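You operate a simulated robot arm through the tools that you are given. There is no shell and no other tool.

Carry out the task below with a simulated robot arm. There is one attempt and no reset: what you move stays moved.

## Task
Scoop two scoops of potatoes into the green bowl and mash them.
Fine: from the steel pot with the yellow scoop; scoop and masher go back where they stood; a teaspoon spilt at most. Set down upright: scoop with yellow handle, masher with purple handle.

The check looks at the end state, three seconds after you hand in, the way a careful person would. Anything else that was tipped, shoved, dropped, spilled or broken makes it a failure.

## Robot
A 6-joint arm with a four-finger gripper, fixed in place. Base frame: the origin is on the floor under the middle of its stand, x ahead of it, y to its left, z up. Lengths are in m, angles in degrees, forces in N, time in s.
It reaches about 1.012 m from its shoulder. Its first joint turns from -166.0 to 166.0 degrees. Payload 3.43 kg.
Tool frame: the origin (TCP) lies between the finger pads and is the grasp point; the fingertips stand 0.03 m ahead of it; z points along the fingers, y is the line along which they close. The gripper opens to 0.12 m; its body begins 0.085 m behind the TCP.
Orientation is told as [roll, pitch, yaw] about the base's x, y, z axes, in that order, counted from this pose: with the fingers straight down and closing along the base's y, the tool's x points along the base's -x, its y along +y and its z along -z.

## Interface
- The arm moves only by the tool send_rows. Its argument "plan" is a list of rows, each a list of 7 numbers: the finger opening in cm, from 0 to 12, then the shift along the tool's x, y, z in cm, then the turn, a rotation vector about the tool's x, y, z in degrees. In form: [[fingers, x, y, z, wx, wy, wz], ...]. A call has 1 to 20 rows; each row shifts and turns the commanded pose from where the row before left it, along the tool's axes as they then stand. Each row takes 0.2 s and may step no farther than 0.05 m and 8.6 degrees from the row before; otherwise, or with a gripper value out of range, the whole call is refused. Where a pose cannot be reached the arm comes as near as it can. A force on the tool above 40 N (or 10 N above the force at the start of the call, whichever is more), or a blocked arm, ends the call early, and 0.2 s more pass. Each finger travels about 0.1362 m/s and halts on what it meets, pressing with about 40 N; the grip force reading is that of the motor and also rises with nothing between the fingers. The clock runs only during rows and for 0.2 s after the last one: add rows that do not move to give the fingers time. It gives the time, the measured TCP pose, the force on the tool (base axes), the opening and the grip force at its end, in the units of the frame above (readings bear some noise), with the torque about the TCP (base axes, N m) and any sound that the robot's microphone picked up, and new pictures: "pictures" is both (left out), scene, wrist or none.
- Cameras (640 x 400 px; columns grow to the right, rows downward): "scene" is fixed at [0.2083, 0.4925, 1.6629]; the picture's right is [-0.61, -0.79, 0.00], its down [-0.41, 0.31, -0.86] and it looks along [0.68, -0.53, -0.51] (base axes); focal length 340 px, centre (320, 200). "wrist" rides on the gripper at [0.072, -0.017, -0.121] in the tool frame; the picture's right is [0.23, 0.97, 0.00], its down [-0.81, 0.19, -0.55] and it looks along [-0.54, 0.13, 0.83] (tool axes); focal length 275 px, centre (320, 200). There is no depth. A picture from a camera that has moved, and an enlarged one, comes with that camera's place and axes in the base frame and with its lens. The place of the scene camera against the robot may be out by one fixed shift of up to 0.025 m in any direction.
- zoom(camera, box): a new picture of the part [left, top, right, bottom] of that camera's present view, enlarged. The clock stands still meanwhile.
- finish_job(): hands the job in; it is judged then, once.

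Nothing tells you positions but the pictures and the camera data. Unless the task says otherwise, let go and move clear before handing in.

The tools are called after ">>>" as a command line: name --pt "numbers of a row" for each row, then --argument value for the rest, lists and objects as JSON in quotes. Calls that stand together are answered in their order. send_rows: Moves the arm, as the interface text tells. Its arguments: {"type":"object","properties":{"plan":{"type":"array","items":{"type":"array","items":{"type":"number"}}},"pictures":{"type":"string","enum":["both","scene","wrist","none"]}},"required":["plan"]} The other tools are called the same way: zoom (camera, box) takes an enlarged picture of a part of a camera's view; finish_job () hands the job in.

At the start:

```text
clock: 0.0
tool_pos: [0.5063, -0.1474, 1.3941]
ee_rot: [0.1, 0.1, 0.0]
wrist_force: [0.2, 0.3, 0.7]
moment: [0.0, 0.02, -0.03]
grip_width: 0.12
grip_force: 0.1
```

scene: 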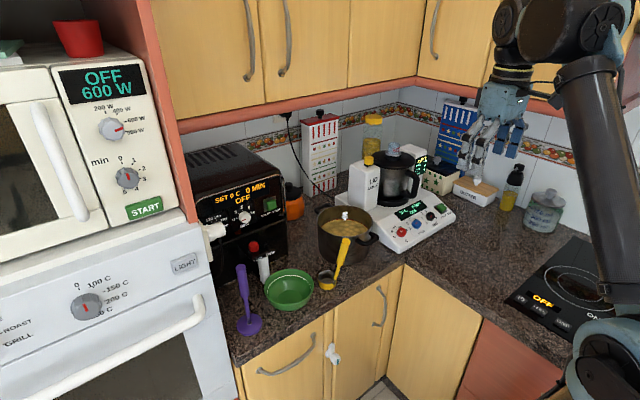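
wrist: 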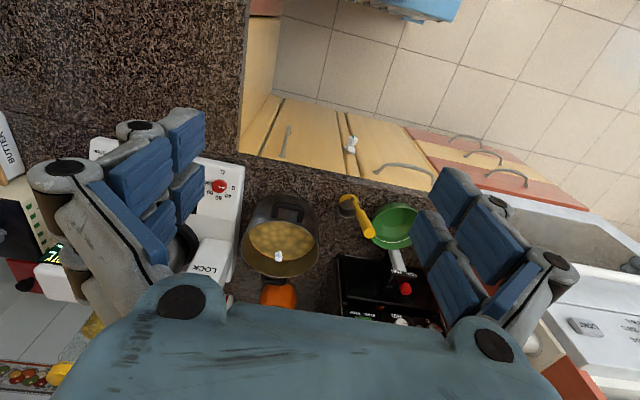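

I see a counter with a steel pot of potatoes, a yellow scoop standing beside it, a green bowl and a purple masher on its left. I'll look closer before moving.

>>> zoom --camera "scene" --box '[220, 190, 400, 350]'

>>> zoom --camera "wrist" --box '[220, 160, 460, 320]'

```text
2.50 times, centred on (310, 270) of scene
camera zoom: at [0.2083, 0.4925, 1.6629], right [-0.61, -0.79, 0.0], down [-0.41, 0.31, -0.86], along [0.68, -0.53, -0.51], focal length 849 px, centre (345, 25)
```

zoom: 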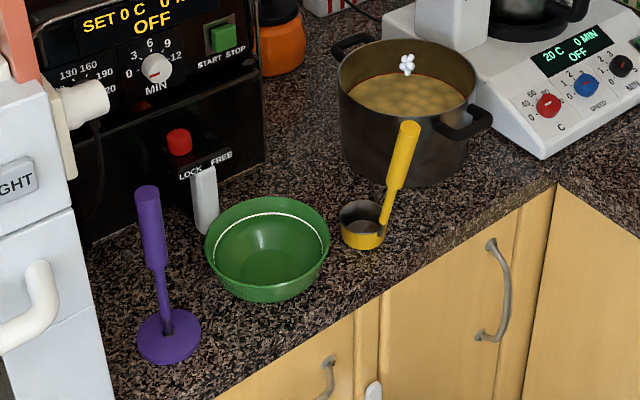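

```text
2.50 times, centred on (340, 240) of wrist
camera zoom: at [0.4358, -0.1625, 1.5156], right [-0.23, 0.97, 0.0], down [0.81, 0.19, 0.55], along [0.54, 0.13, -0.83], focal length 688 px, centre (270, 100)
```

zoom: 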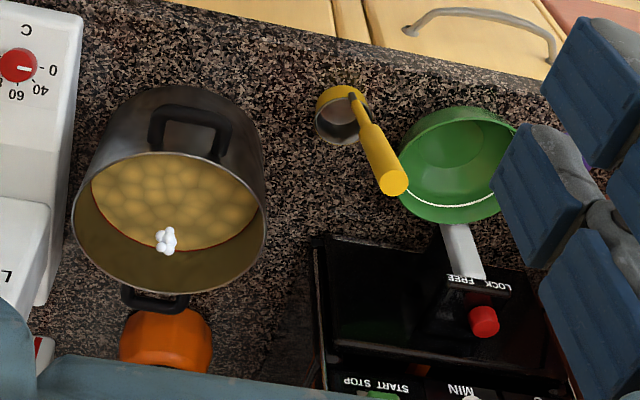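

The scoop and bowl lie about 0.8 m ahead of the base, near y = 0. I'll shift the wrist camera sideways to triangulate everything properly.

>>> send_rows --pt "12 0 5 0 0 0 0" --pt "12 0 5 0 0 0 0" --pt "12 0 5 0 0 0 0" --pt "12 0 5 0 0 0 0" --pt "12 0 0 0 0 0 0"

```text
clock: 1.2
tool_pos: [0.4896, 0.0513, 1.3994]
ee_rot: [0.1, -0.6, -0.1]
wrist_force: [-0.7, 0.0, -0.4]
moment: [0.01, 0.05, 0.02]
grip_width: 0.1202
grip_force: 0.1
camera wrist: at [0.4177, 0.0375, 1.5213], right [-0.23, 0.97, 0.0], down [0.8, 0.19, 0.56], along [0.55, 0.13, -0.83], focal length 275 px, centre (320, 200)
```

scene: 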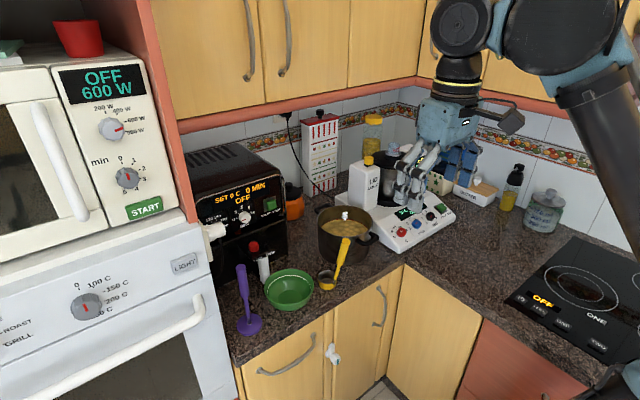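
wrist: 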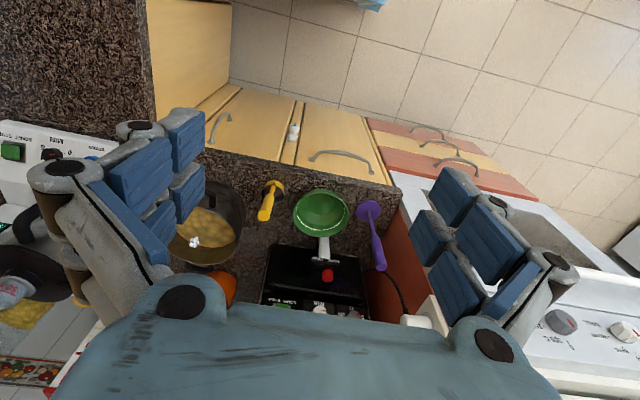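

The second view also shows the masher. I'll zoom in to triangulate from both views.

>>> zoom --camera "wrist" --box '[160, 150, 400, 300]'

```text
2.67 times, centred on (280, 225) of wrist
camera zoom: at [0.4177, 0.0375, 1.5213], right [-0.23, 0.97, 0.0], down [0.8, 0.19, 0.56], along [0.55, 0.13, -0.83], focal length 734 px, centre (427, 133)
```

zoom: 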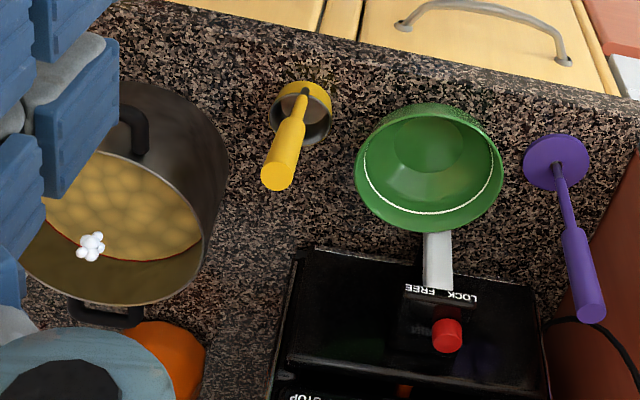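

Triangulating the two views puts the scoop cup at about (0.826, 0.006), its handle top at (0.749, 0.007, 1.114), the bowl at (0.826, 0.135), the pot at (0.922, -0.151) and the masher at (0.828, 0.27). I'll inspect the gripper shape and details next.

>>> zoom --camera "scene" --box '[340, 60, 540, 240]'

>>> zoom --camera "wrist" --box '[20, 90, 230, 310]'

>>> zoom --camera "scene" --box '[300, 200, 380, 300]'

>>> zoom --camera "scene" --box '[200, 220, 330, 350]'

```text
2.22 times, centred on (440, 150) of scene
camera zoom: at [0.2083, 0.4925, 1.6629], right [-0.61, -0.79, 0.0], down [-0.41, 0.31, -0.86], along [0.68, -0.53, -0.51], focal length 755 px, centre (53, 311)
```

zoom: 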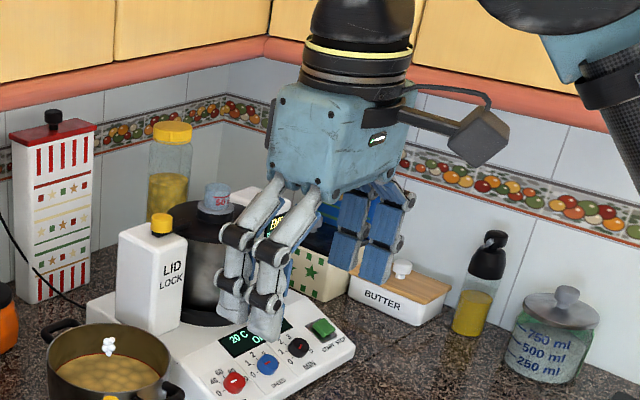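

```text
1.82 times, centred on (125, 200) of wrist
camera zoom: at [0.4177, 0.0375, 1.5213], right [-0.23, 0.97, 0.0], down [0.8, 0.19, 0.56], along [0.55, 0.13, -0.83], focal length 500 px, centre (674, 200)
```

zoom: 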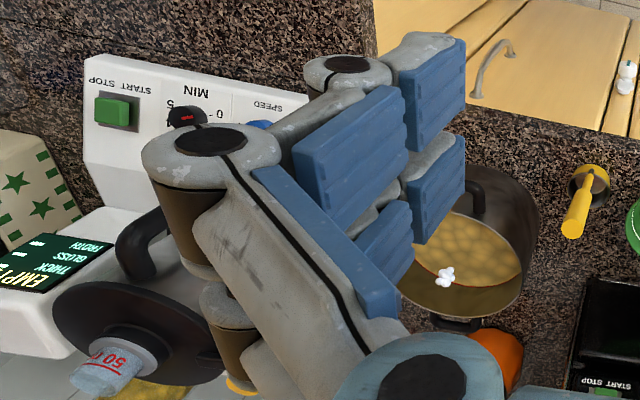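

```text
4.00 times, centred on (340, 250) of scene
camera zoom: at [0.2083, 0.4925, 1.6629], right [-0.61, -0.79, 0.0], down [-0.41, 0.31, -0.86], along [0.68, -0.53, -0.51], focal length 1359 px, centre (240, 0)
```

zoom: 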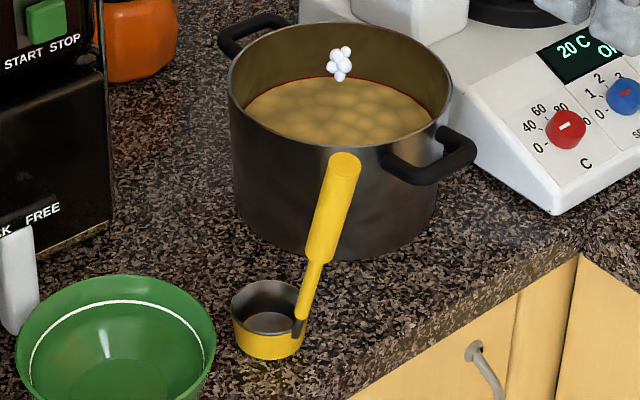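

```text
3.08 times, centred on (265, 285) of scene
camera zoom: at [0.2083, 0.4925, 1.6629], right [-0.61, -0.79, 0.0], down [-0.41, 0.31, -0.86], along [0.68, -0.53, -0.51], focal length 1045 px, centre (489, -62)
```

zoom: 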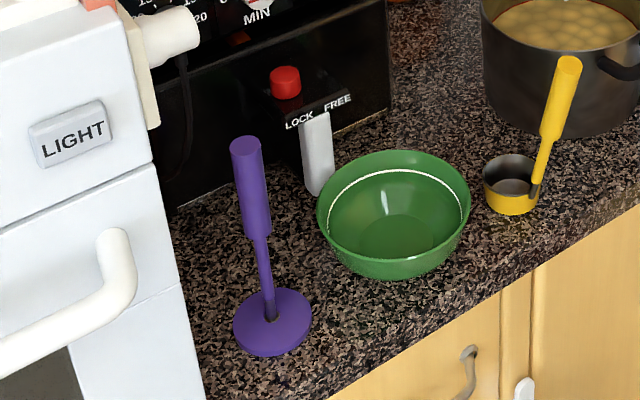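

The gripper has two fingers per side, spaced along tool x, with the camera on the tool's +x side. I'll turn the tool about its own axis in free air, so that a horizontal forward grip later has the camera on top, and see whether the wrist allows it.

>>> send_rows --pt "12 0 0 0 0 0 8.5" --pt "12 0 0 0 0 0 8.5" --pt "12 0 0 0 0 0 8.5" --pt "12 0 0 0 0 0 8.5" --pt "12 0 0 0 0 0 8.5" --pt "12 0 0 0 0 0 8.5" --pt "12 0 0 0 0 0 8.5" --pt "12 0 0 0 0 0 8.5" --pt "12 0 0 0 0 0 8.5" --pt "12 0 0 0 0 0 8.5" --pt "12 0 0 0 0 0 5" --pt "12 0 0 0 0 0 0"

```text
clock: 3.8
tool_pos: [0.4896, 0.052, 1.3998]
ee_rot: [0.5, -0.1, -90.1]
wrist_force: [-1.3, 1.1, 0.5]
moment: [0.03, 0.02, -0.04]
grip_width: 0.1201
grip_force: 0.1
camera wrist: at [0.472, 0.1253, 1.5204], right [0.97, 0.23, 0.01], down [0.18, -0.81, 0.56], along [0.14, -0.54, -0.83], focal length 275 px, centre (320, 200)
```

scene: 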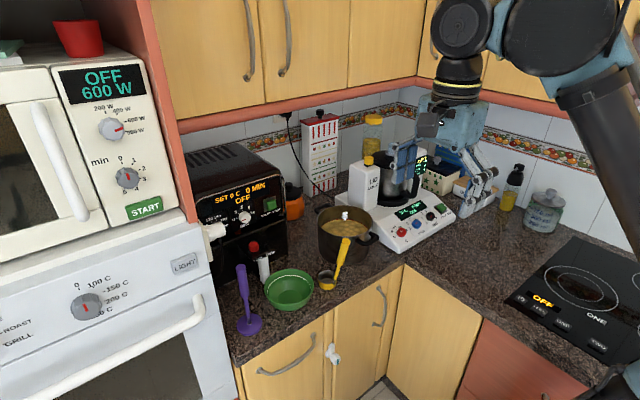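
wrist: 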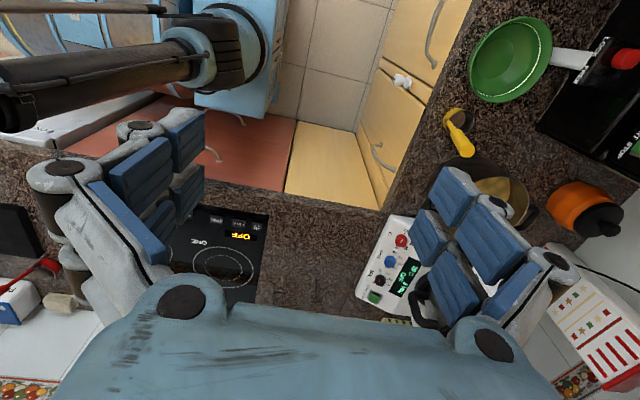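

The wrist turned freely by 90°. I'll continue to 180° and check.

>>> send_rows --pt "12 0 0 0 0 0 8.5" --pt "12 0 0 0 0 0 8.5" --pt "12 0 0 0 0 0 8.5" --pt "12 0 0 0 0 0 8.5" --pt "12 0 0 0 0 0 8.5" --pt "12 0 0 0 0 0 8.5" --pt "12 0 0 0 0 0 8.5" --pt "12 0 0 0 0 0 8.5" --pt "12 0 0 0 0 0 8.5" --pt "12 0 0 0 0 0 8.5" --pt "12 0 0 0 0 0 5" --pt "12 0 0 0 0 0 0" --pictures "scene"

```text
clock: 6.4
tool_pos: [0.49, -0.0314, 1.3997]
ee_rot: [-0.1, 0.7, -179.8]
wrist_force: [0.5, 0.3, -0.1]
moment: [0.01, -0.01, 0.03]
grip_width: 0.12
grip_force: 0.0
out of reach, approached as far as the arm can: row 9, 10, 11
```

scene: 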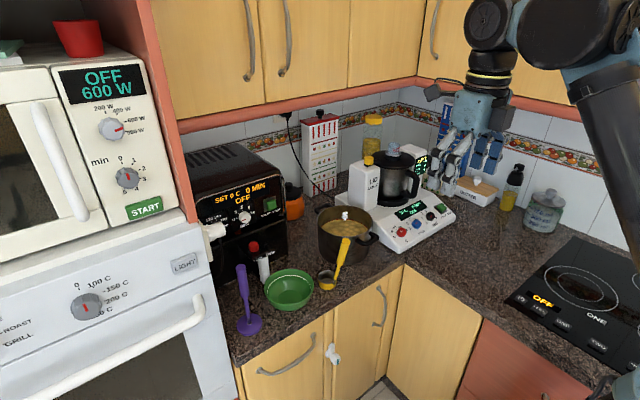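

The wrist stops near 176°, so I'll use a grip along the handles from above instead, which keeps that joint mid-range. I'm turning back to the starting heading first.

>>> send_rows --pt "12 0 0 0 0 0 -8.5" --pt "12 0 0 0 0 0 -8.5" --pt "12 0 0 0 0 0 -8.5" --pt "12 0 0 0 0 0 -8.5" --pt "12 0 0 0 0 0 -8.5" --pt "12 0 0 0 0 0 -8.5" --pt "12 0 0 0 0 0 -8.5" --pt "12 0 0 0 0 0 -8.5" --pt "12 0 0 0 0 0 -8.5" --pt "12 0 0 0 0 0 -8.5" --pt "12 0 0 0 0 0 -8.5" --pt "12 0 0 0 0 0 -8.5" --pt "12 0 0 0 0 0 -8.5" --pt "12 0 0 0 0 0 -8.5" --pt "12 0 0 0 0 0 -8.5" --pt "12 0 0 0 0 0 -8.5" --pt "12 0 0 0 0 0 -8.5" --pt "12 0 0 0 0 0 -8.5" --pt "12 0 0 0 0 0 -8.5" --pt "12 0 0 0 0 0 -8.5" --pictures "none"

>>> send_rows --pt "12 0 0 0 0 0 -8.5" --pt "12 0 0 0 0 0 -1.5" --pt "12 -5 -3 0 0 0 0" --pt "12 -5 -3 4 0 0 0" --pt "12 -5 -3 4 0 0 0" --pt "12 0 0 0 0 0 0"

```text
clock: 10.6
tool_pos: [0.4903, -0.0294, 1.3996]
ee_rot: [0.1, -0.6, -9.9]
wrist_force: [0.2, -0.3, 0.2]
moment: [0.0, 0.02, 0.02]
grip_width: 0.12
grip_force: 0.0
```

```text
refused: row 3 steps farther than a row can; nothing moved
```

The step was too long. I'll finish the turn and then approach in smaller steps for a closer view of the scoop and pot.

>>> send_rows --pt "12 0 0 0 0 0 -8.5" --pt "12 0 0 0 0 0 -1.5" --pt "12 -2.67 -1.47 2.83 0 0 0" --pt "12 -2.67 -1.47 2.83 0 0 0" --pt "12 -2.67 -1.47 2.83 0 0 0" --pt "12 -2.67 -1.47 2.83 0 0 0" --pt "12 -2.67 -1.47 2.83 0 0 0" --pt "12 -2.67 -1.47 2.83 0 0 0" --pt "12 0 0 0 0 0 0"

```text
clock: 12.6
tool_pos: [0.6528, -0.1177, 1.2314]
ee_rot: [0.0, -0.6, 0.1]
wrist_force: [-0.9, 0.5, 0.2]
moment: [-0.01, 0.0, -0.02]
grip_width: 0.12
grip_force: 0.1
camera wrist: at [0.5801, -0.1329, 1.3518], right [-0.23, 0.97, 0.0], down [0.8, 0.19, 0.56], along [0.55, 0.13, -0.83], focal length 275 px, centre (320, 200)
```

scene: 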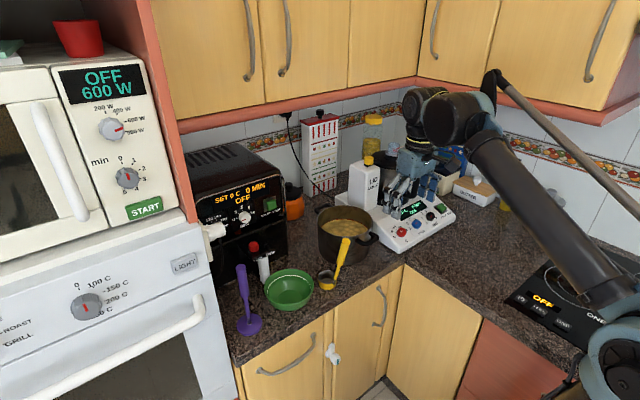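
wrist: 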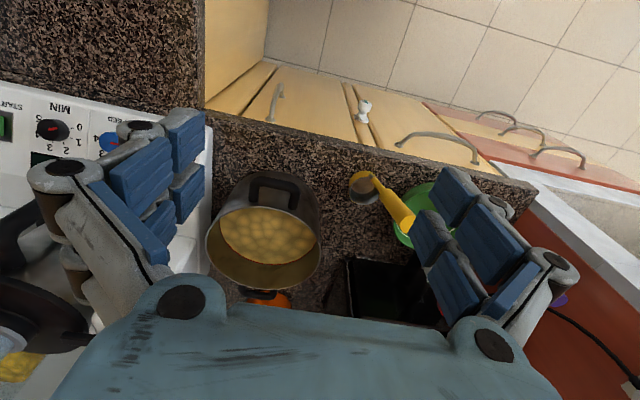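

Closer now. I'll zoom in on the pot and scoop to measure them.

>>> zoom --camera "wrist" --box '[200, 150, 440, 300]'

>>> zoom --camera "scene" --box '[300, 195, 390, 300]'

```text
2.67 times, centred on (320, 225) of wrist
camera zoom: at [0.5801, -0.1329, 1.3518], right [-0.23, 0.97, 0.0], down [0.8, 0.19, 0.56], along [0.55, 0.13, -0.83], focal length 734 px, centre (320, 133)
```

zoom: 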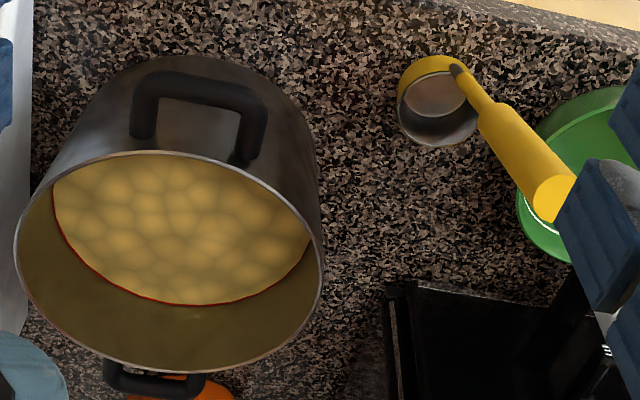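

```text
3.81 times, centred on (345, 248) of scene
camera zoom: at [0.2083, 0.4925, 1.6629], right [-0.61, -0.79, 0.0], down [-0.41, 0.31, -0.86], along [0.68, -0.53, -0.51], focal length 1294 px, centre (225, 19)
```

zoom: 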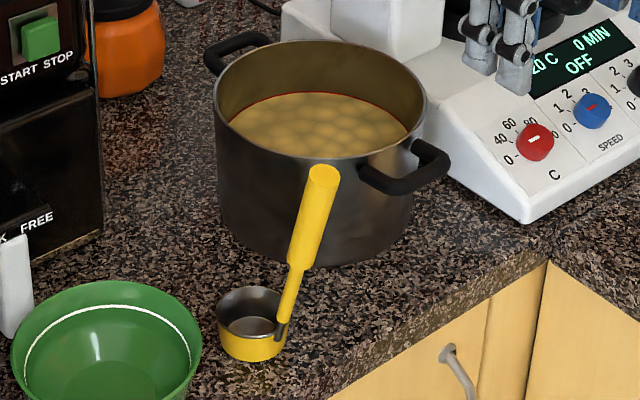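

The scoop handle runs from about (0.787, 0.006, 0.934) up to (0.748, 0.0065, 1.112), leaning 12° toward the robot. The potato surface is near z 0.957 and the pot rim near 1.014. I'll tilt the tool to match the handle and hover above its end.

>>> send_rows --pt "12 0 0 0 0 -5.85 0" --pt "12 0 0 0 0 -5.85 0" --pt "12 -1.69 3.09 1.17 0 0 0" --pt "12 -1.69 3.09 1.17 0 0 0" --pt "12 -1.69 3.09 1.17 0 0 0" --pt "12 -1.69 3.09 1.17 0 0 0" --pt "12 0 0 0 0 0 0"

```text
clock: 14.2
tool_pos: [0.73, 0.0062, 1.1994]
ee_rot: [0.0, -12.4, 0.0]
wrist_force: [-0.5, -0.2, -0.6]
moment: [-0.02, 0.0, 0.03]
grip_width: 0.1202
grip_force: 0.1
camera wrist: at [0.6338, -0.0088, 1.303], right [-0.22, 0.97, -0.05], down [0.67, 0.19, 0.71], along [0.7, 0.13, -0.7], focal length 275 px, centre (320, 200)
```

scene: 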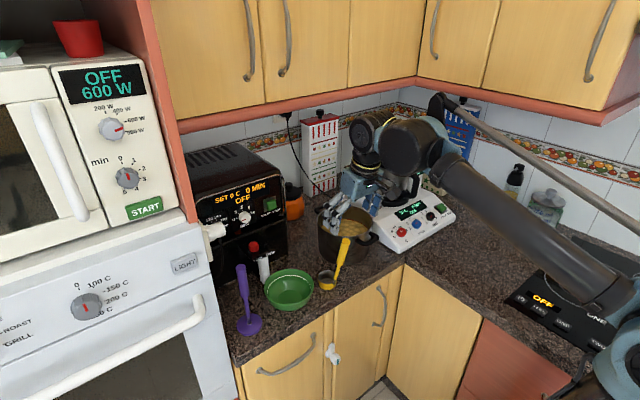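
wrist: 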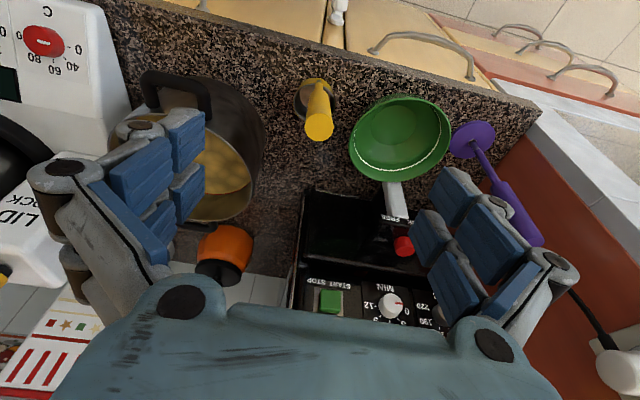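

The handle end sits right on the projected tool axis. I'll zoom to check alignment before going down.

>>> zoom --camera "wrist" --box '[260, 60, 380, 160]'

>>> zoom --camera "wrist" --box '[400, 90, 560, 260]'

```text
4.00 times, centred on (320, 110) of wrist
camera zoom: at [0.6338, -0.0088, 1.303], right [-0.22, 0.97, -0.05], down [0.67, 0.19, 0.71], along [0.7, 0.13, -0.7], focal length 1101 px, centre (320, 560)
```

zoom: 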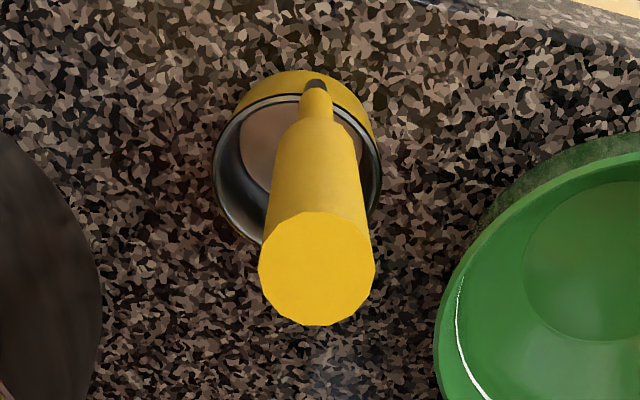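

```text
2.35 times, centred on (480, 175) of wrist
camera zoom: at [0.6338, -0.0088, 1.303], right [-0.22, 0.97, -0.05], down [0.67, 0.19, 0.71], along [0.7, 0.13, -0.7], focal length 648 px, centre (-56, 259)
```

zoom: 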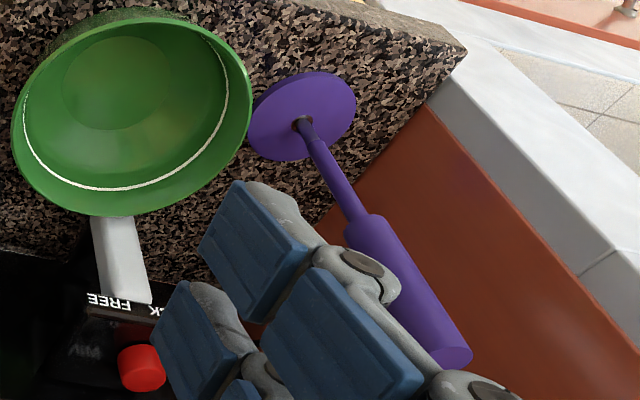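

Alignment is within about 3 mm. I'll correct that and descend along the handle with the fingers partly closed.

>>> send_rows --pt "9 0.3 0 0 0 0 0" --pt "7 0 0 3.35 0 0 0" --pt "6 0 0 3.35 0 0 0" --pt "6 0 0 3.35 0 0 0" --pt "6 0 0 3.35 0 0 0" --pt "6 0 0 0 0 0 0"

```text
clock: 15.6
tool_pos: [0.7573, 0.0065, 1.0683]
ee_rot: [0.0, -12.3, 0.0]
wrist_force: [0.6, 0.1, 1.1]
moment: [0.06, -0.01, -0.02]
grip_width: 0.06
grip_force: 0.1
camera wrist: at [0.6619, -0.0095, 1.1715], right [-0.22, 0.97, -0.05], down [0.67, 0.19, 0.71], along [0.7, 0.13, -0.7], focal length 275 px, centre (320, 200)
```

scene: 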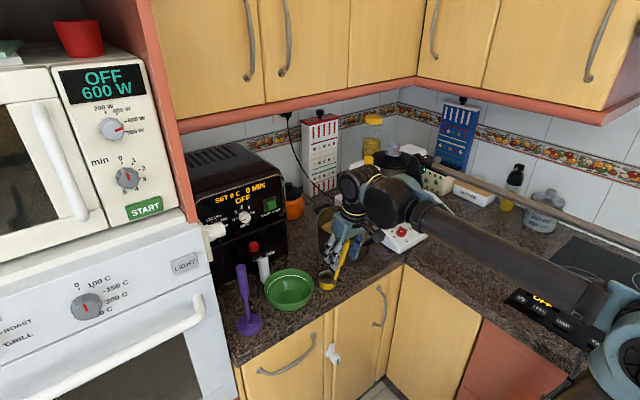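
wrist: 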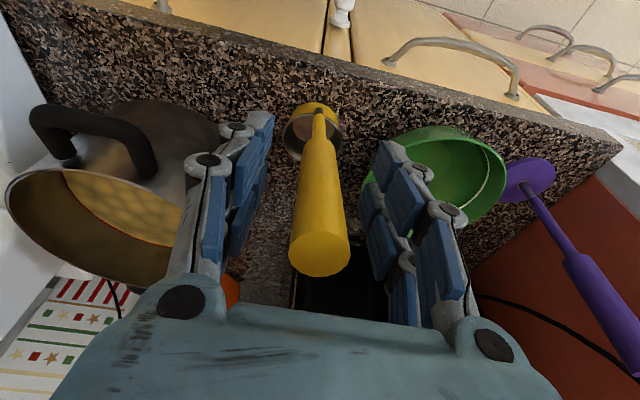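

The handle is centred between the fingers. I'll close gently.

>>> send_rows --pt "4 0 0 0 0 0 0" --pt "3 0 0 0 0 0 0" --pt "2.4 0 0 0 0 0 0" --pt "1.8 0 0 0 0 0 0" --pt "0 0 0 0 0 0 0" --pt "0 0 0 0 0 0 0"

```text
clock: 17.0
tool_pos: [0.757, 0.0058, 1.0681]
ee_rot: [0.0, -12.3, 0.0]
wrist_force: [-0.8, 0.3, -0.4]
moment: [0.02, 0.05, 0.01]
grip_width: 0.0224
grip_force: 40.3
camera wrist: at [0.6619, -0.0095, 1.1718], right [-0.22, 0.97, -0.05], down [0.67, 0.19, 0.71], along [0.7, 0.13, -0.7], focal length 275 px, centre (320, 200)
```

scene: 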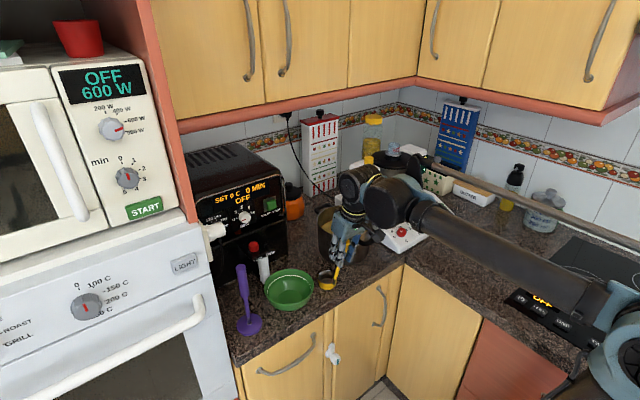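
wrist: 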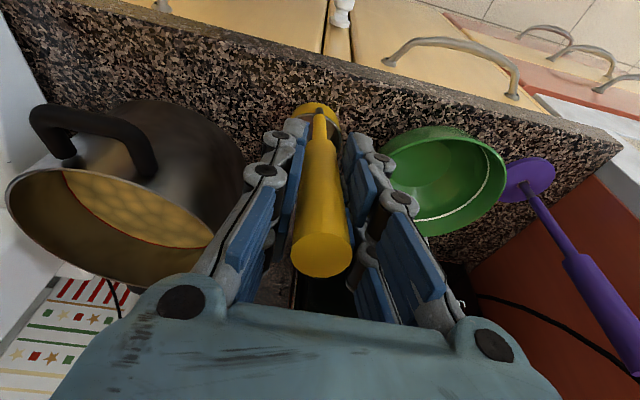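

Gripped at 2.2 cm. I'll lift straight up.

>>> send_rows --pt "0 -0.43 0 -1.95 0 0 0" --pt "0 -0.64 0 -2.93 0 0 0" --pt "0 -1.0 0 -4.6 0 0 0" --pt "0 -1.0 0 -4.6 0 0 0" --pt "0 -0.85 0 -3.9 0 0 0" --pt "0 0 0 0 0 0 0"

```text
clock: 18.4
tool_pos: [0.7527, 0.0066, 1.2529]
ee_rot: [0.0, -12.3, 0.1]
wrist_force: [-0.8, 0.2, -0.9]
moment: [-0.02, 0.09, 0.0]
grip_width: 0.0221
grip_force: 39.4
camera wrist: at [0.6581, -0.009, 1.3548], right [-0.22, 0.97, -0.05], down [0.67, 0.19, 0.71], along [0.7, 0.13, -0.7], focal length 275 px, centre (320, 200)
```

scene: 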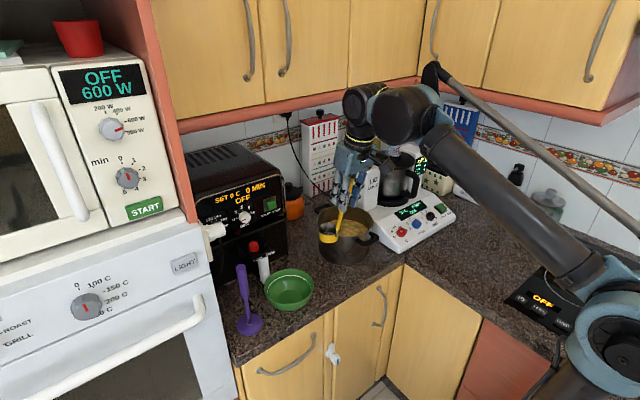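
wrist: 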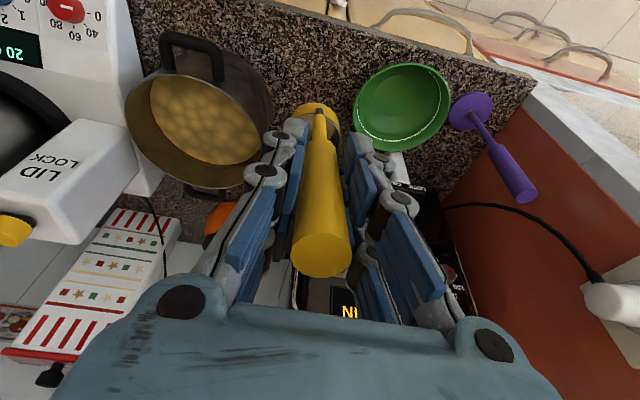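

Lifted cleanly. Next I'll carry the scoop over the pot and tilt it sideways by 40°, still above the rim, to prepare the dig.

>>> send_rows --pt "0 -2.59 -2.67 0.565 0 0 0" --pt "0 -2.59 -2.67 0.565 0 0 0" --pt "0 -2.59 -2.67 0.565 0 0 0" --pt "0 -2.59 -2.67 0.565 0 0 0" --pt "0 0 0 0 7.82 0 -1.7" --pt "0 0 0 0 7.82 0 -1.7" --pt "0 0 0 0 7.82 0 -1.7" --pt "0 0 0 0 7.82 0 -1.7" --pt "0 0 0 0 7.82 0 -1.7" --pt "0 0 0 0 0 0 0"

```text
clock: 20.6
tool_pos: [0.8591, -0.1023, 1.2537]
ee_rot: [-40.8, -9.4, 8.0]
wrist_force: [1.1, 0.2, -1.1]
moment: [0.08, 0.04, 0.02]
grip_width: 0.022
grip_force: 40.0
camera wrist: at [0.7646, -0.047, 1.3433], right [-0.22, 0.71, -0.66], down [0.67, 0.61, 0.42], along [0.7, -0.35, -0.62], focal length 275 px, centre (320, 200)
```

scene: 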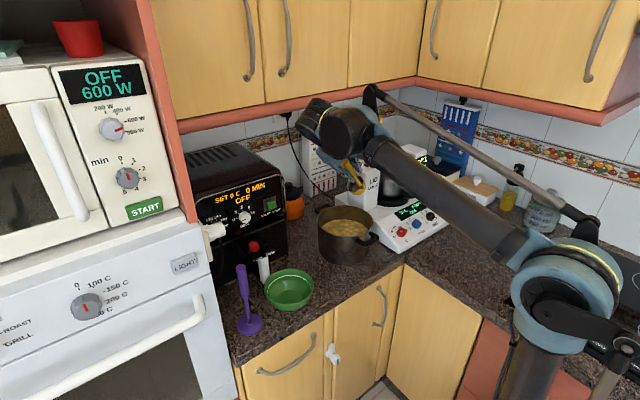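
wrist: 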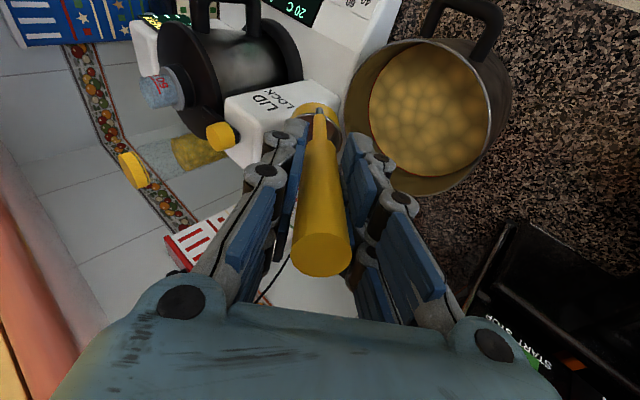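

At 40° a finger would come too near the pot rim, so I'll reduce the tilt to 25° and lower the cup to rim level over the left part of the pot.

>>> send_rows --pt "0 0 0 0 -7.33 0 1.6" --pt "0 0 0 0 -7.33 0 1.6" --pt "0 0.66 0.075 3.98 0 0 0" --pt "0 0.66 0.075 3.98 0 0 0" --pt "0 0 0 0 0 0 0"

>>> zoom --camera "scene" --box '[300, 150, 400, 270]'

```text
clock: 21.8
tool_pos: [0.8648, -0.136, 1.1784]
ee_rot: [-25.6, -11.3, 5.2]
wrist_force: [0.2, 0.2, -1.3]
moment: [0.08, 0.07, 0.02]
grip_width: 0.0224
grip_force: 40.0
camera wrist: at [0.7693, -0.1057, 1.2791], right [-0.22, 0.86, -0.46], down [0.67, 0.47, 0.57], along [0.7, -0.18, -0.69], focal length 275 px, centre (320, 200)
```

scene: 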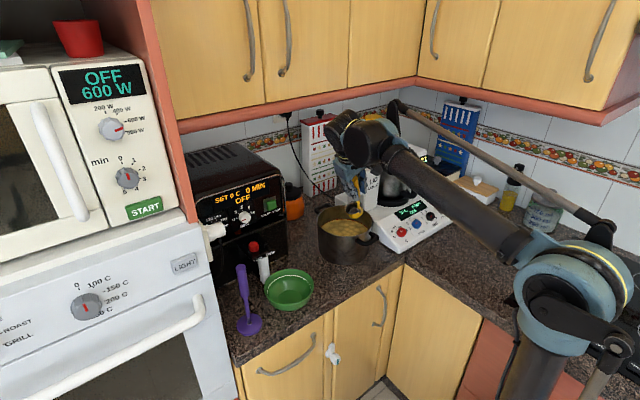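
wrist: 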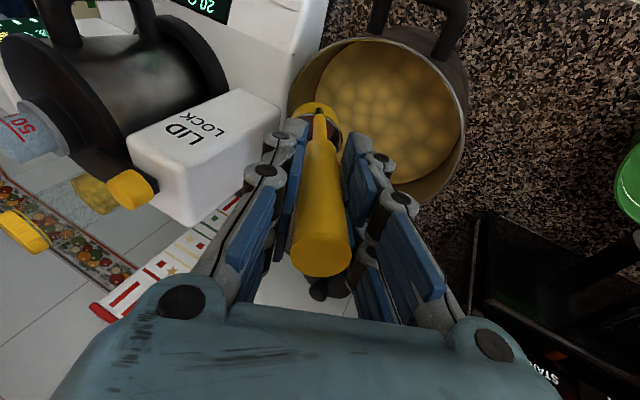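

```text
3.33 times, centred on (350, 210) of scene
camera zoom: at [0.2083, 0.4925, 1.6629], right [-0.61, -0.79, 0.0], down [-0.41, 0.31, -0.86], along [0.68, -0.53, -0.51], focal length 1132 px, centre (220, 167)
```

zoom: 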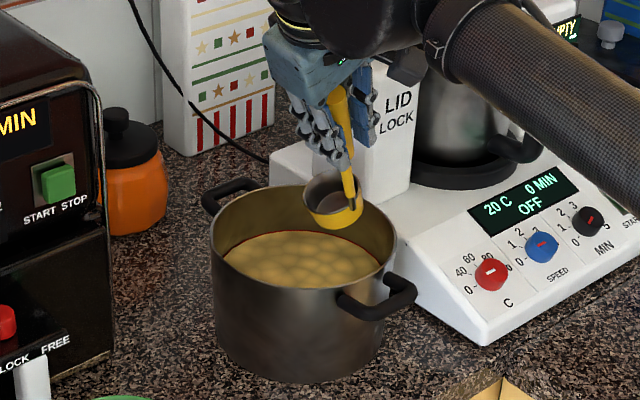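

The cup hangs inside the pot's outline as planned. I'll lower it into the potatoes and watch the force.

>>> send_rows --pt "0 0.643 1.41 2.953 0 0 0" --pt "0 0.48 1.06 2.21 0 0 0" --pt "0 0 0 0 0 0 0"

>>> zoom --camera "scene" --box '[300, 150, 400, 270]'

```text
clock: 22.6
tool_pos: [0.8656, -0.1349, 1.1202]
ee_rot: [-25.5, -11.3, 5.2]
wrist_force: [-0.8, -0.2, -1.3]
moment: [0.09, 0.13, 0.04]
grip_width: 0.0221
grip_force: 40.6
camera wrist: at [0.7692, -0.1058, 1.221], right [-0.22, 0.86, -0.46], down [0.67, 0.47, 0.57], along [0.7, -0.18, -0.69], focal length 275 px, centre (320, 200)
```

scene: 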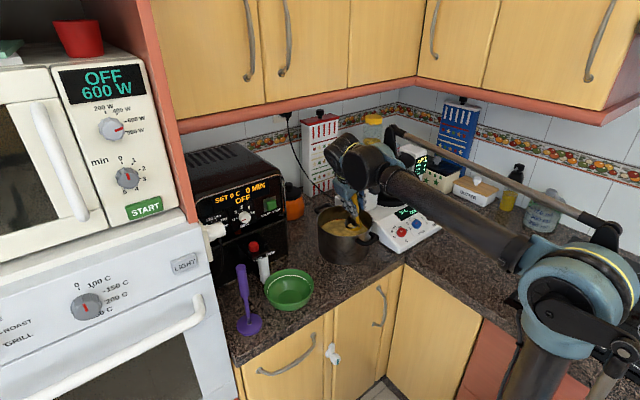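
wrist: 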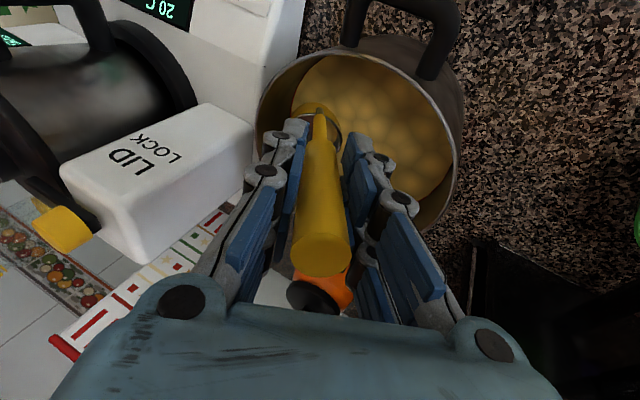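

```text
3.33 times, centred on (350, 210) of scene
camera zoom: at [0.2083, 0.4925, 1.6629], right [-0.61, -0.79, 0.0], down [-0.41, 0.31, -0.86], along [0.68, -0.53, -0.51], focal length 1132 px, centre (220, 167)
```

zoom: 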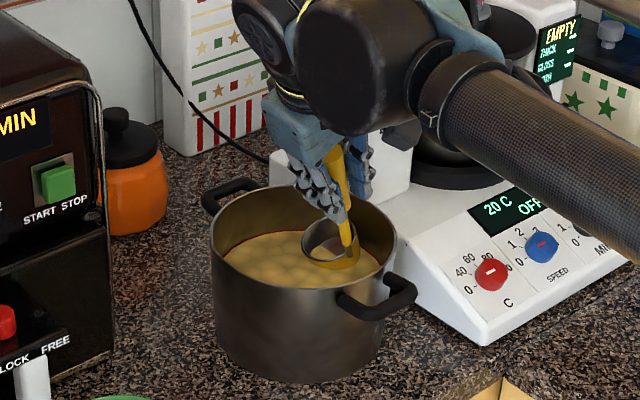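

The cup is just touching the surface and forces are negligible. I'll push deeper now.

>>> send_rows --pt "0 0.4 0.89 1.86 0 0 0" --pt "0 0.38 0.85 1.77 0 0 0" --pt "0 0 0 0 0 0 0"

>>> zoom --camera "scene" --box '[300, 150, 400, 270]'

```text
clock: 23.4
tool_pos: [0.8643, -0.1353, 1.0805]
ee_rot: [-25.6, -11.1, 5.1]
wrist_force: [0.1, 0.2, -1.8]
moment: [0.1, 0.07, 0.01]
grip_width: 0.0221
grip_force: 40.4
camera wrist: at [0.7695, -0.1065, 1.1809], right [-0.22, 0.86, -0.46], down [0.67, 0.47, 0.57], along [0.7, -0.18, -0.69], focal length 275 px, centre (320, 200)
```

scene: 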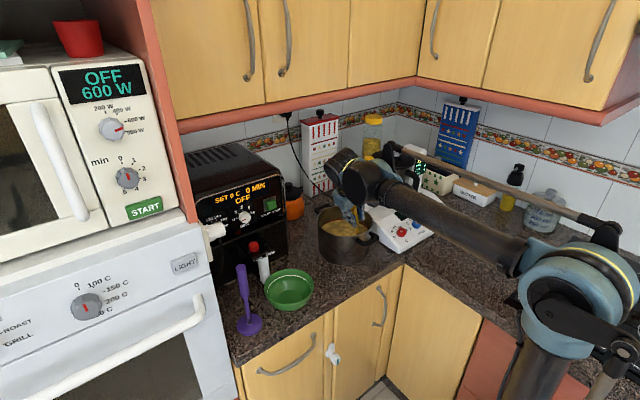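
wrist: 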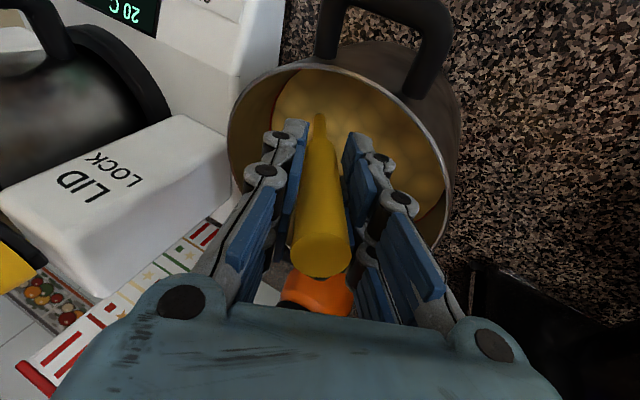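

```text
3.33 times, centred on (350, 210) of scene
camera zoom: at [0.2083, 0.4925, 1.6629], right [-0.61, -0.79, 0.0], down [-0.41, 0.31, -0.86], along [0.68, -0.53, -0.51], focal length 1132 px, centre (220, 167)
```

zoom: 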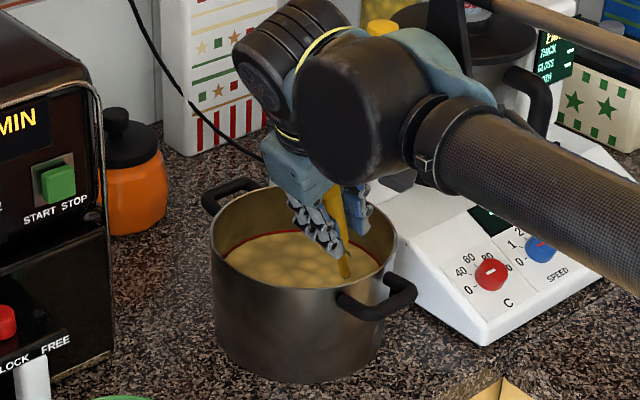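

The cup slipped under the surface without resistance. I'll sweep it level and lift it slowly part-way.

>>> send_rows --pt "0 -0.19 0.7 -0.85 -8.3 0 1.81" --pt "0 0 0 0 -8.3 0 1.81" --pt "0 0 0 0 -8.3 0 1.81" --pt "0 0 0 0 0 0 0" --pt "0 -0.43 0 -1.95 0 0 0" --pt "0 -0.43 0 -1.95 0 0 0" --pt "0 -0.43 0 -1.95 0 0 0" --pt "0 -0.43 0 -1.95 0 0 0" --pt "0 0 0 0 0 0 0"

>>> zoom --camera "scene" --box '[300, 150, 400, 270]'

```text
clock: 25.4
tool_pos: [0.8646, -0.126, 1.1664]
ee_rot: [0.5, -12.3, 0.0]
wrist_force: [0.3, 0.0, -2.0]
moment: [0.01, 0.07, -0.01]
grip_width: 0.0223
grip_force: 40.2
camera wrist: at [0.7694, -0.1411, 1.269], right [-0.22, 0.97, -0.04], down [0.67, 0.19, 0.71], along [0.7, 0.13, -0.7], focal length 275 px, centre (320, 200)
```

scene: 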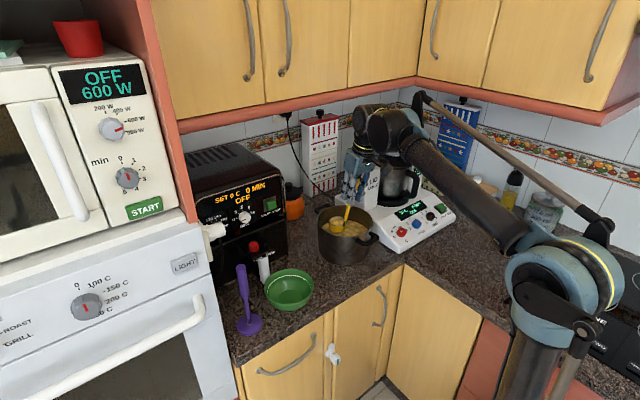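
wrist: 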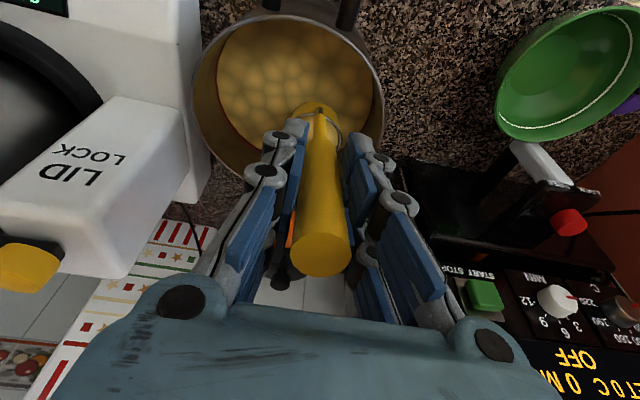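

```text
3.33 times, centred on (350, 210) of scene
camera zoom: at [0.2083, 0.4925, 1.6629], right [-0.61, -0.79, 0.0], down [-0.41, 0.31, -0.86], along [0.68, -0.53, -0.51], focal length 1132 px, centre (220, 167)
```

zoom: 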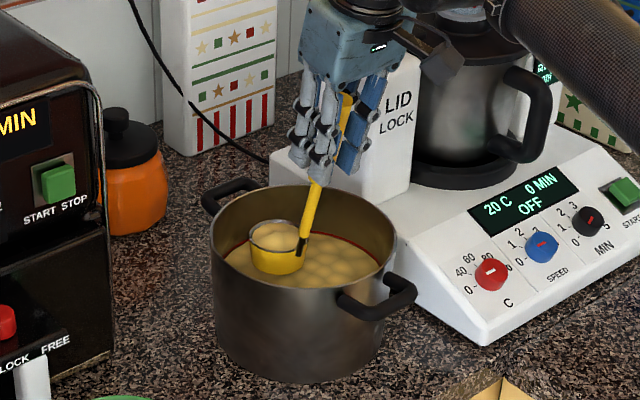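

The scoop now holds a heaped portion. I'll look closer before carrying it.

>>> zoom --camera "scene" --box '[325, 200, 375, 250]'

>>> zoom --camera "wrist" --box '[180, 0, 400, 200]'

```text
8.00 times, centred on (350, 225) of scene
camera zoom: at [0.2083, 0.4925, 1.6629], right [-0.61, -0.79, 0.0], down [-0.41, 0.31, -0.86], along [0.68, -0.53, -0.51], focal length 2717 px, centre (80, 0)
```

zoom: 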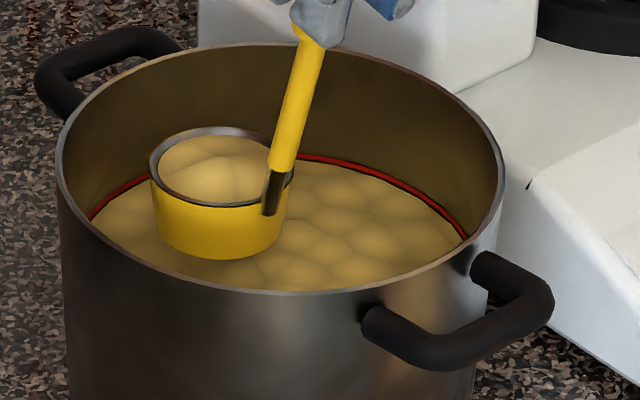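

```text
2.00 times, centred on (290, 100) of wrist
camera zoom: at [0.7694, -0.1411, 1.269], right [-0.22, 0.97, -0.04], down [0.67, 0.19, 0.71], along [0.7, 0.13, -0.7], focal length 551 px, centre (380, 400)
```

zoom: 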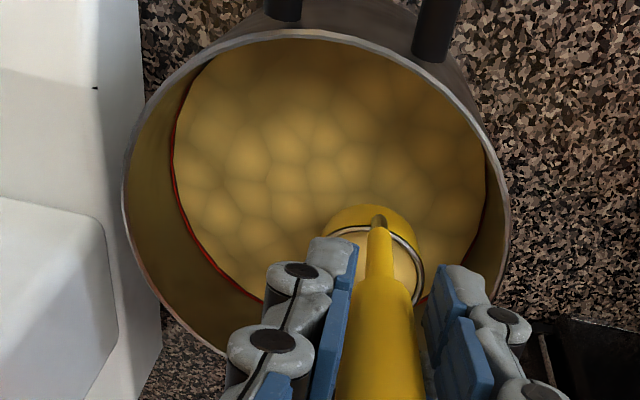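

The cup is full nearly to its rim and level. I'll raise it clear, carry it level to the bowl, and turn it about the vertical so it can be tipped toward the robot over a free lip.

>>> send_rows --pt "0 -0.785 0 -3.6 0 0 0" --pt "0 -0.785 0 -3.6 0 0 0" --pt "0 0.5 2.0 -0.11 0 0 0" --pt "0 0.9 3.9 -0.19 0 0 0" --pt "0 0.9 3.9 -0.19 0 0 0" --pt "0 0.9 3.9 -0.19 0 0 0" --pt "0 0.9 3.9 -0.19 0 0 0" --pt "0 0.4 1.9 -0.09 0 0 0" --pt "0 0 0 0 0 0 0"

>>> zoom --camera "scene" --box '[260, 150, 360, 310]'

```text
clock: 27.4
tool_pos: [0.8183, 0.0707, 1.2415]
ee_rot: [0.5, -12.4, -0.2]
wrist_force: [-0.2, -0.3, -1.3]
moment: [0.02, 0.07, -0.02]
grip_width: 0.0223
grip_force: 40.4
camera wrist: at [0.724, 0.0546, 1.3439], right [-0.22, 0.97, -0.04], down [0.67, 0.19, 0.71], along [0.7, 0.13, -0.7], focal length 275 px, centre (320, 200)
```

scene: 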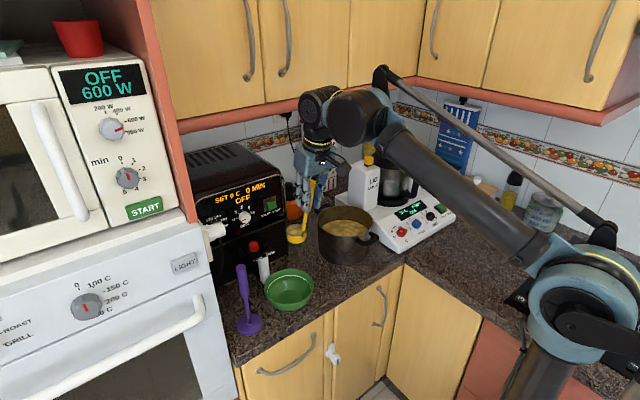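
wrist: 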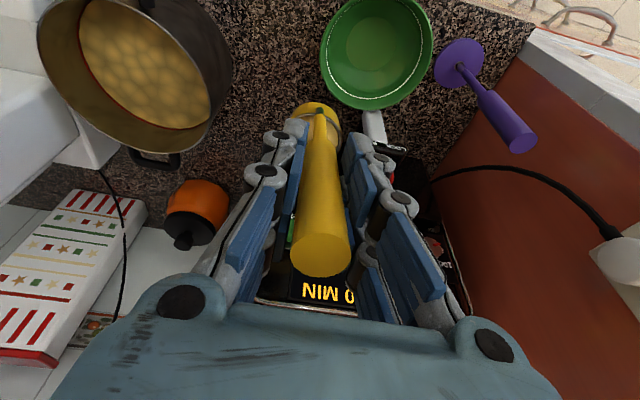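

```text
2.50 times, centred on (310, 230) of scene
camera zoom: at [0.2083, 0.4925, 1.6629], right [-0.61, -0.79, 0.0], down [-0.41, 0.31, -0.86], along [0.68, -0.53, -0.51], focal length 849 px, centre (345, 125)
```

zoom: 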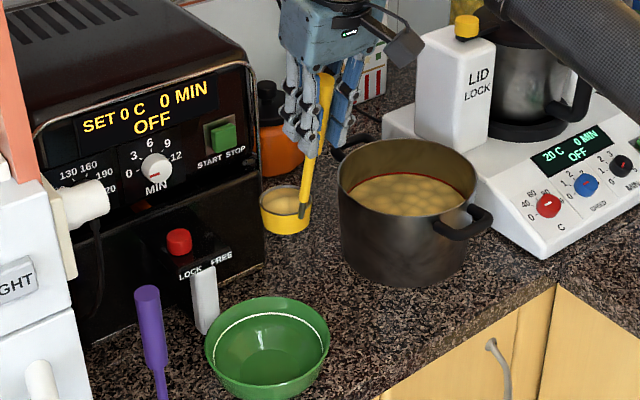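

Nothing spilled. Now I'll turn it 90° about the vertical, keeping the cup level.

>>> send_rows --pt "0 0 0 0 -1.742 0 -7.99" --pt "0 0 0 0 -1.742 0 -7.99" --pt "0 0 0 0 -1.742 0 -7.99" --pt "0 0 0 0 -1.742 0 -7.99" --pt "0 0 0 0 -1.742 0 -7.99" --pt "0 0 0 0 -1.742 0 -7.99" --pt "0 0 0 0 -1.742 0 -7.99" --pt "0 0 0 0 -1.742 0 -7.99" --pt "0 0 0 0 -1.742 0 -7.99" --pt "0 0 0 0 -1.742 0 -7.99" --pt "0 0 0 0 -1.742 0 -7.99" --pt "0 0 0 0 0 0 0"

>>> zoom --camera "scene" --box '[250, 150, 350, 310]'

```text
clock: 30.0
tool_pos: [0.8188, 0.0703, 1.2406]
ee_rot: [-0.1, -12.7, 90.0]
wrist_force: [0.6, 0.3, -0.7]
moment: [-0.07, 0.0, 0.02]
grip_width: 0.0225
grip_force: 40.2
camera wrist: at [0.8358, -0.025, 1.3427], right [-0.97, -0.22, -0.05], down [-0.19, 0.67, 0.72], along [-0.13, 0.71, -0.69], focal length 275 px, centre (320, 200)
```

scene: 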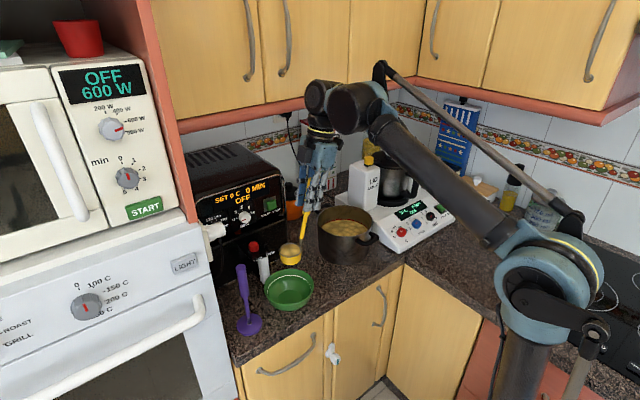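
wrist: 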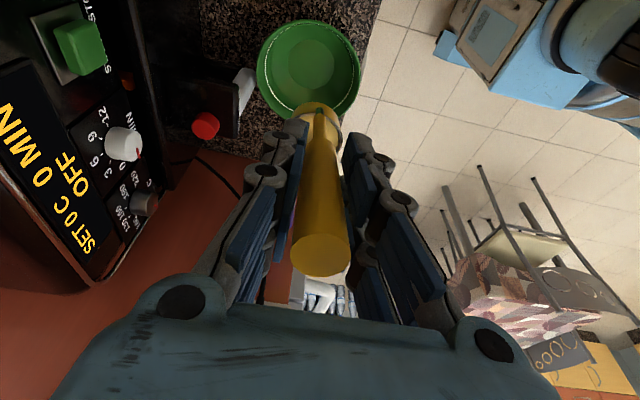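

```text
2.50 times, centred on (300, 230) of scene
camera zoom: at [0.2083, 0.4925, 1.6629], right [-0.61, -0.79, 0.0], down [-0.41, 0.31, -0.86], along [0.68, -0.53, -0.51], focal length 849 px, centre (370, 125)
```

zoom: 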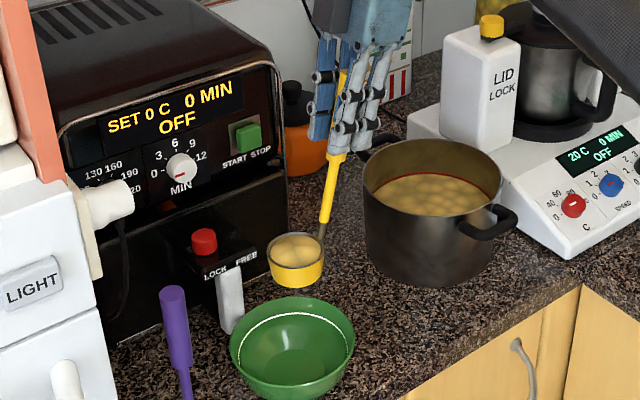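

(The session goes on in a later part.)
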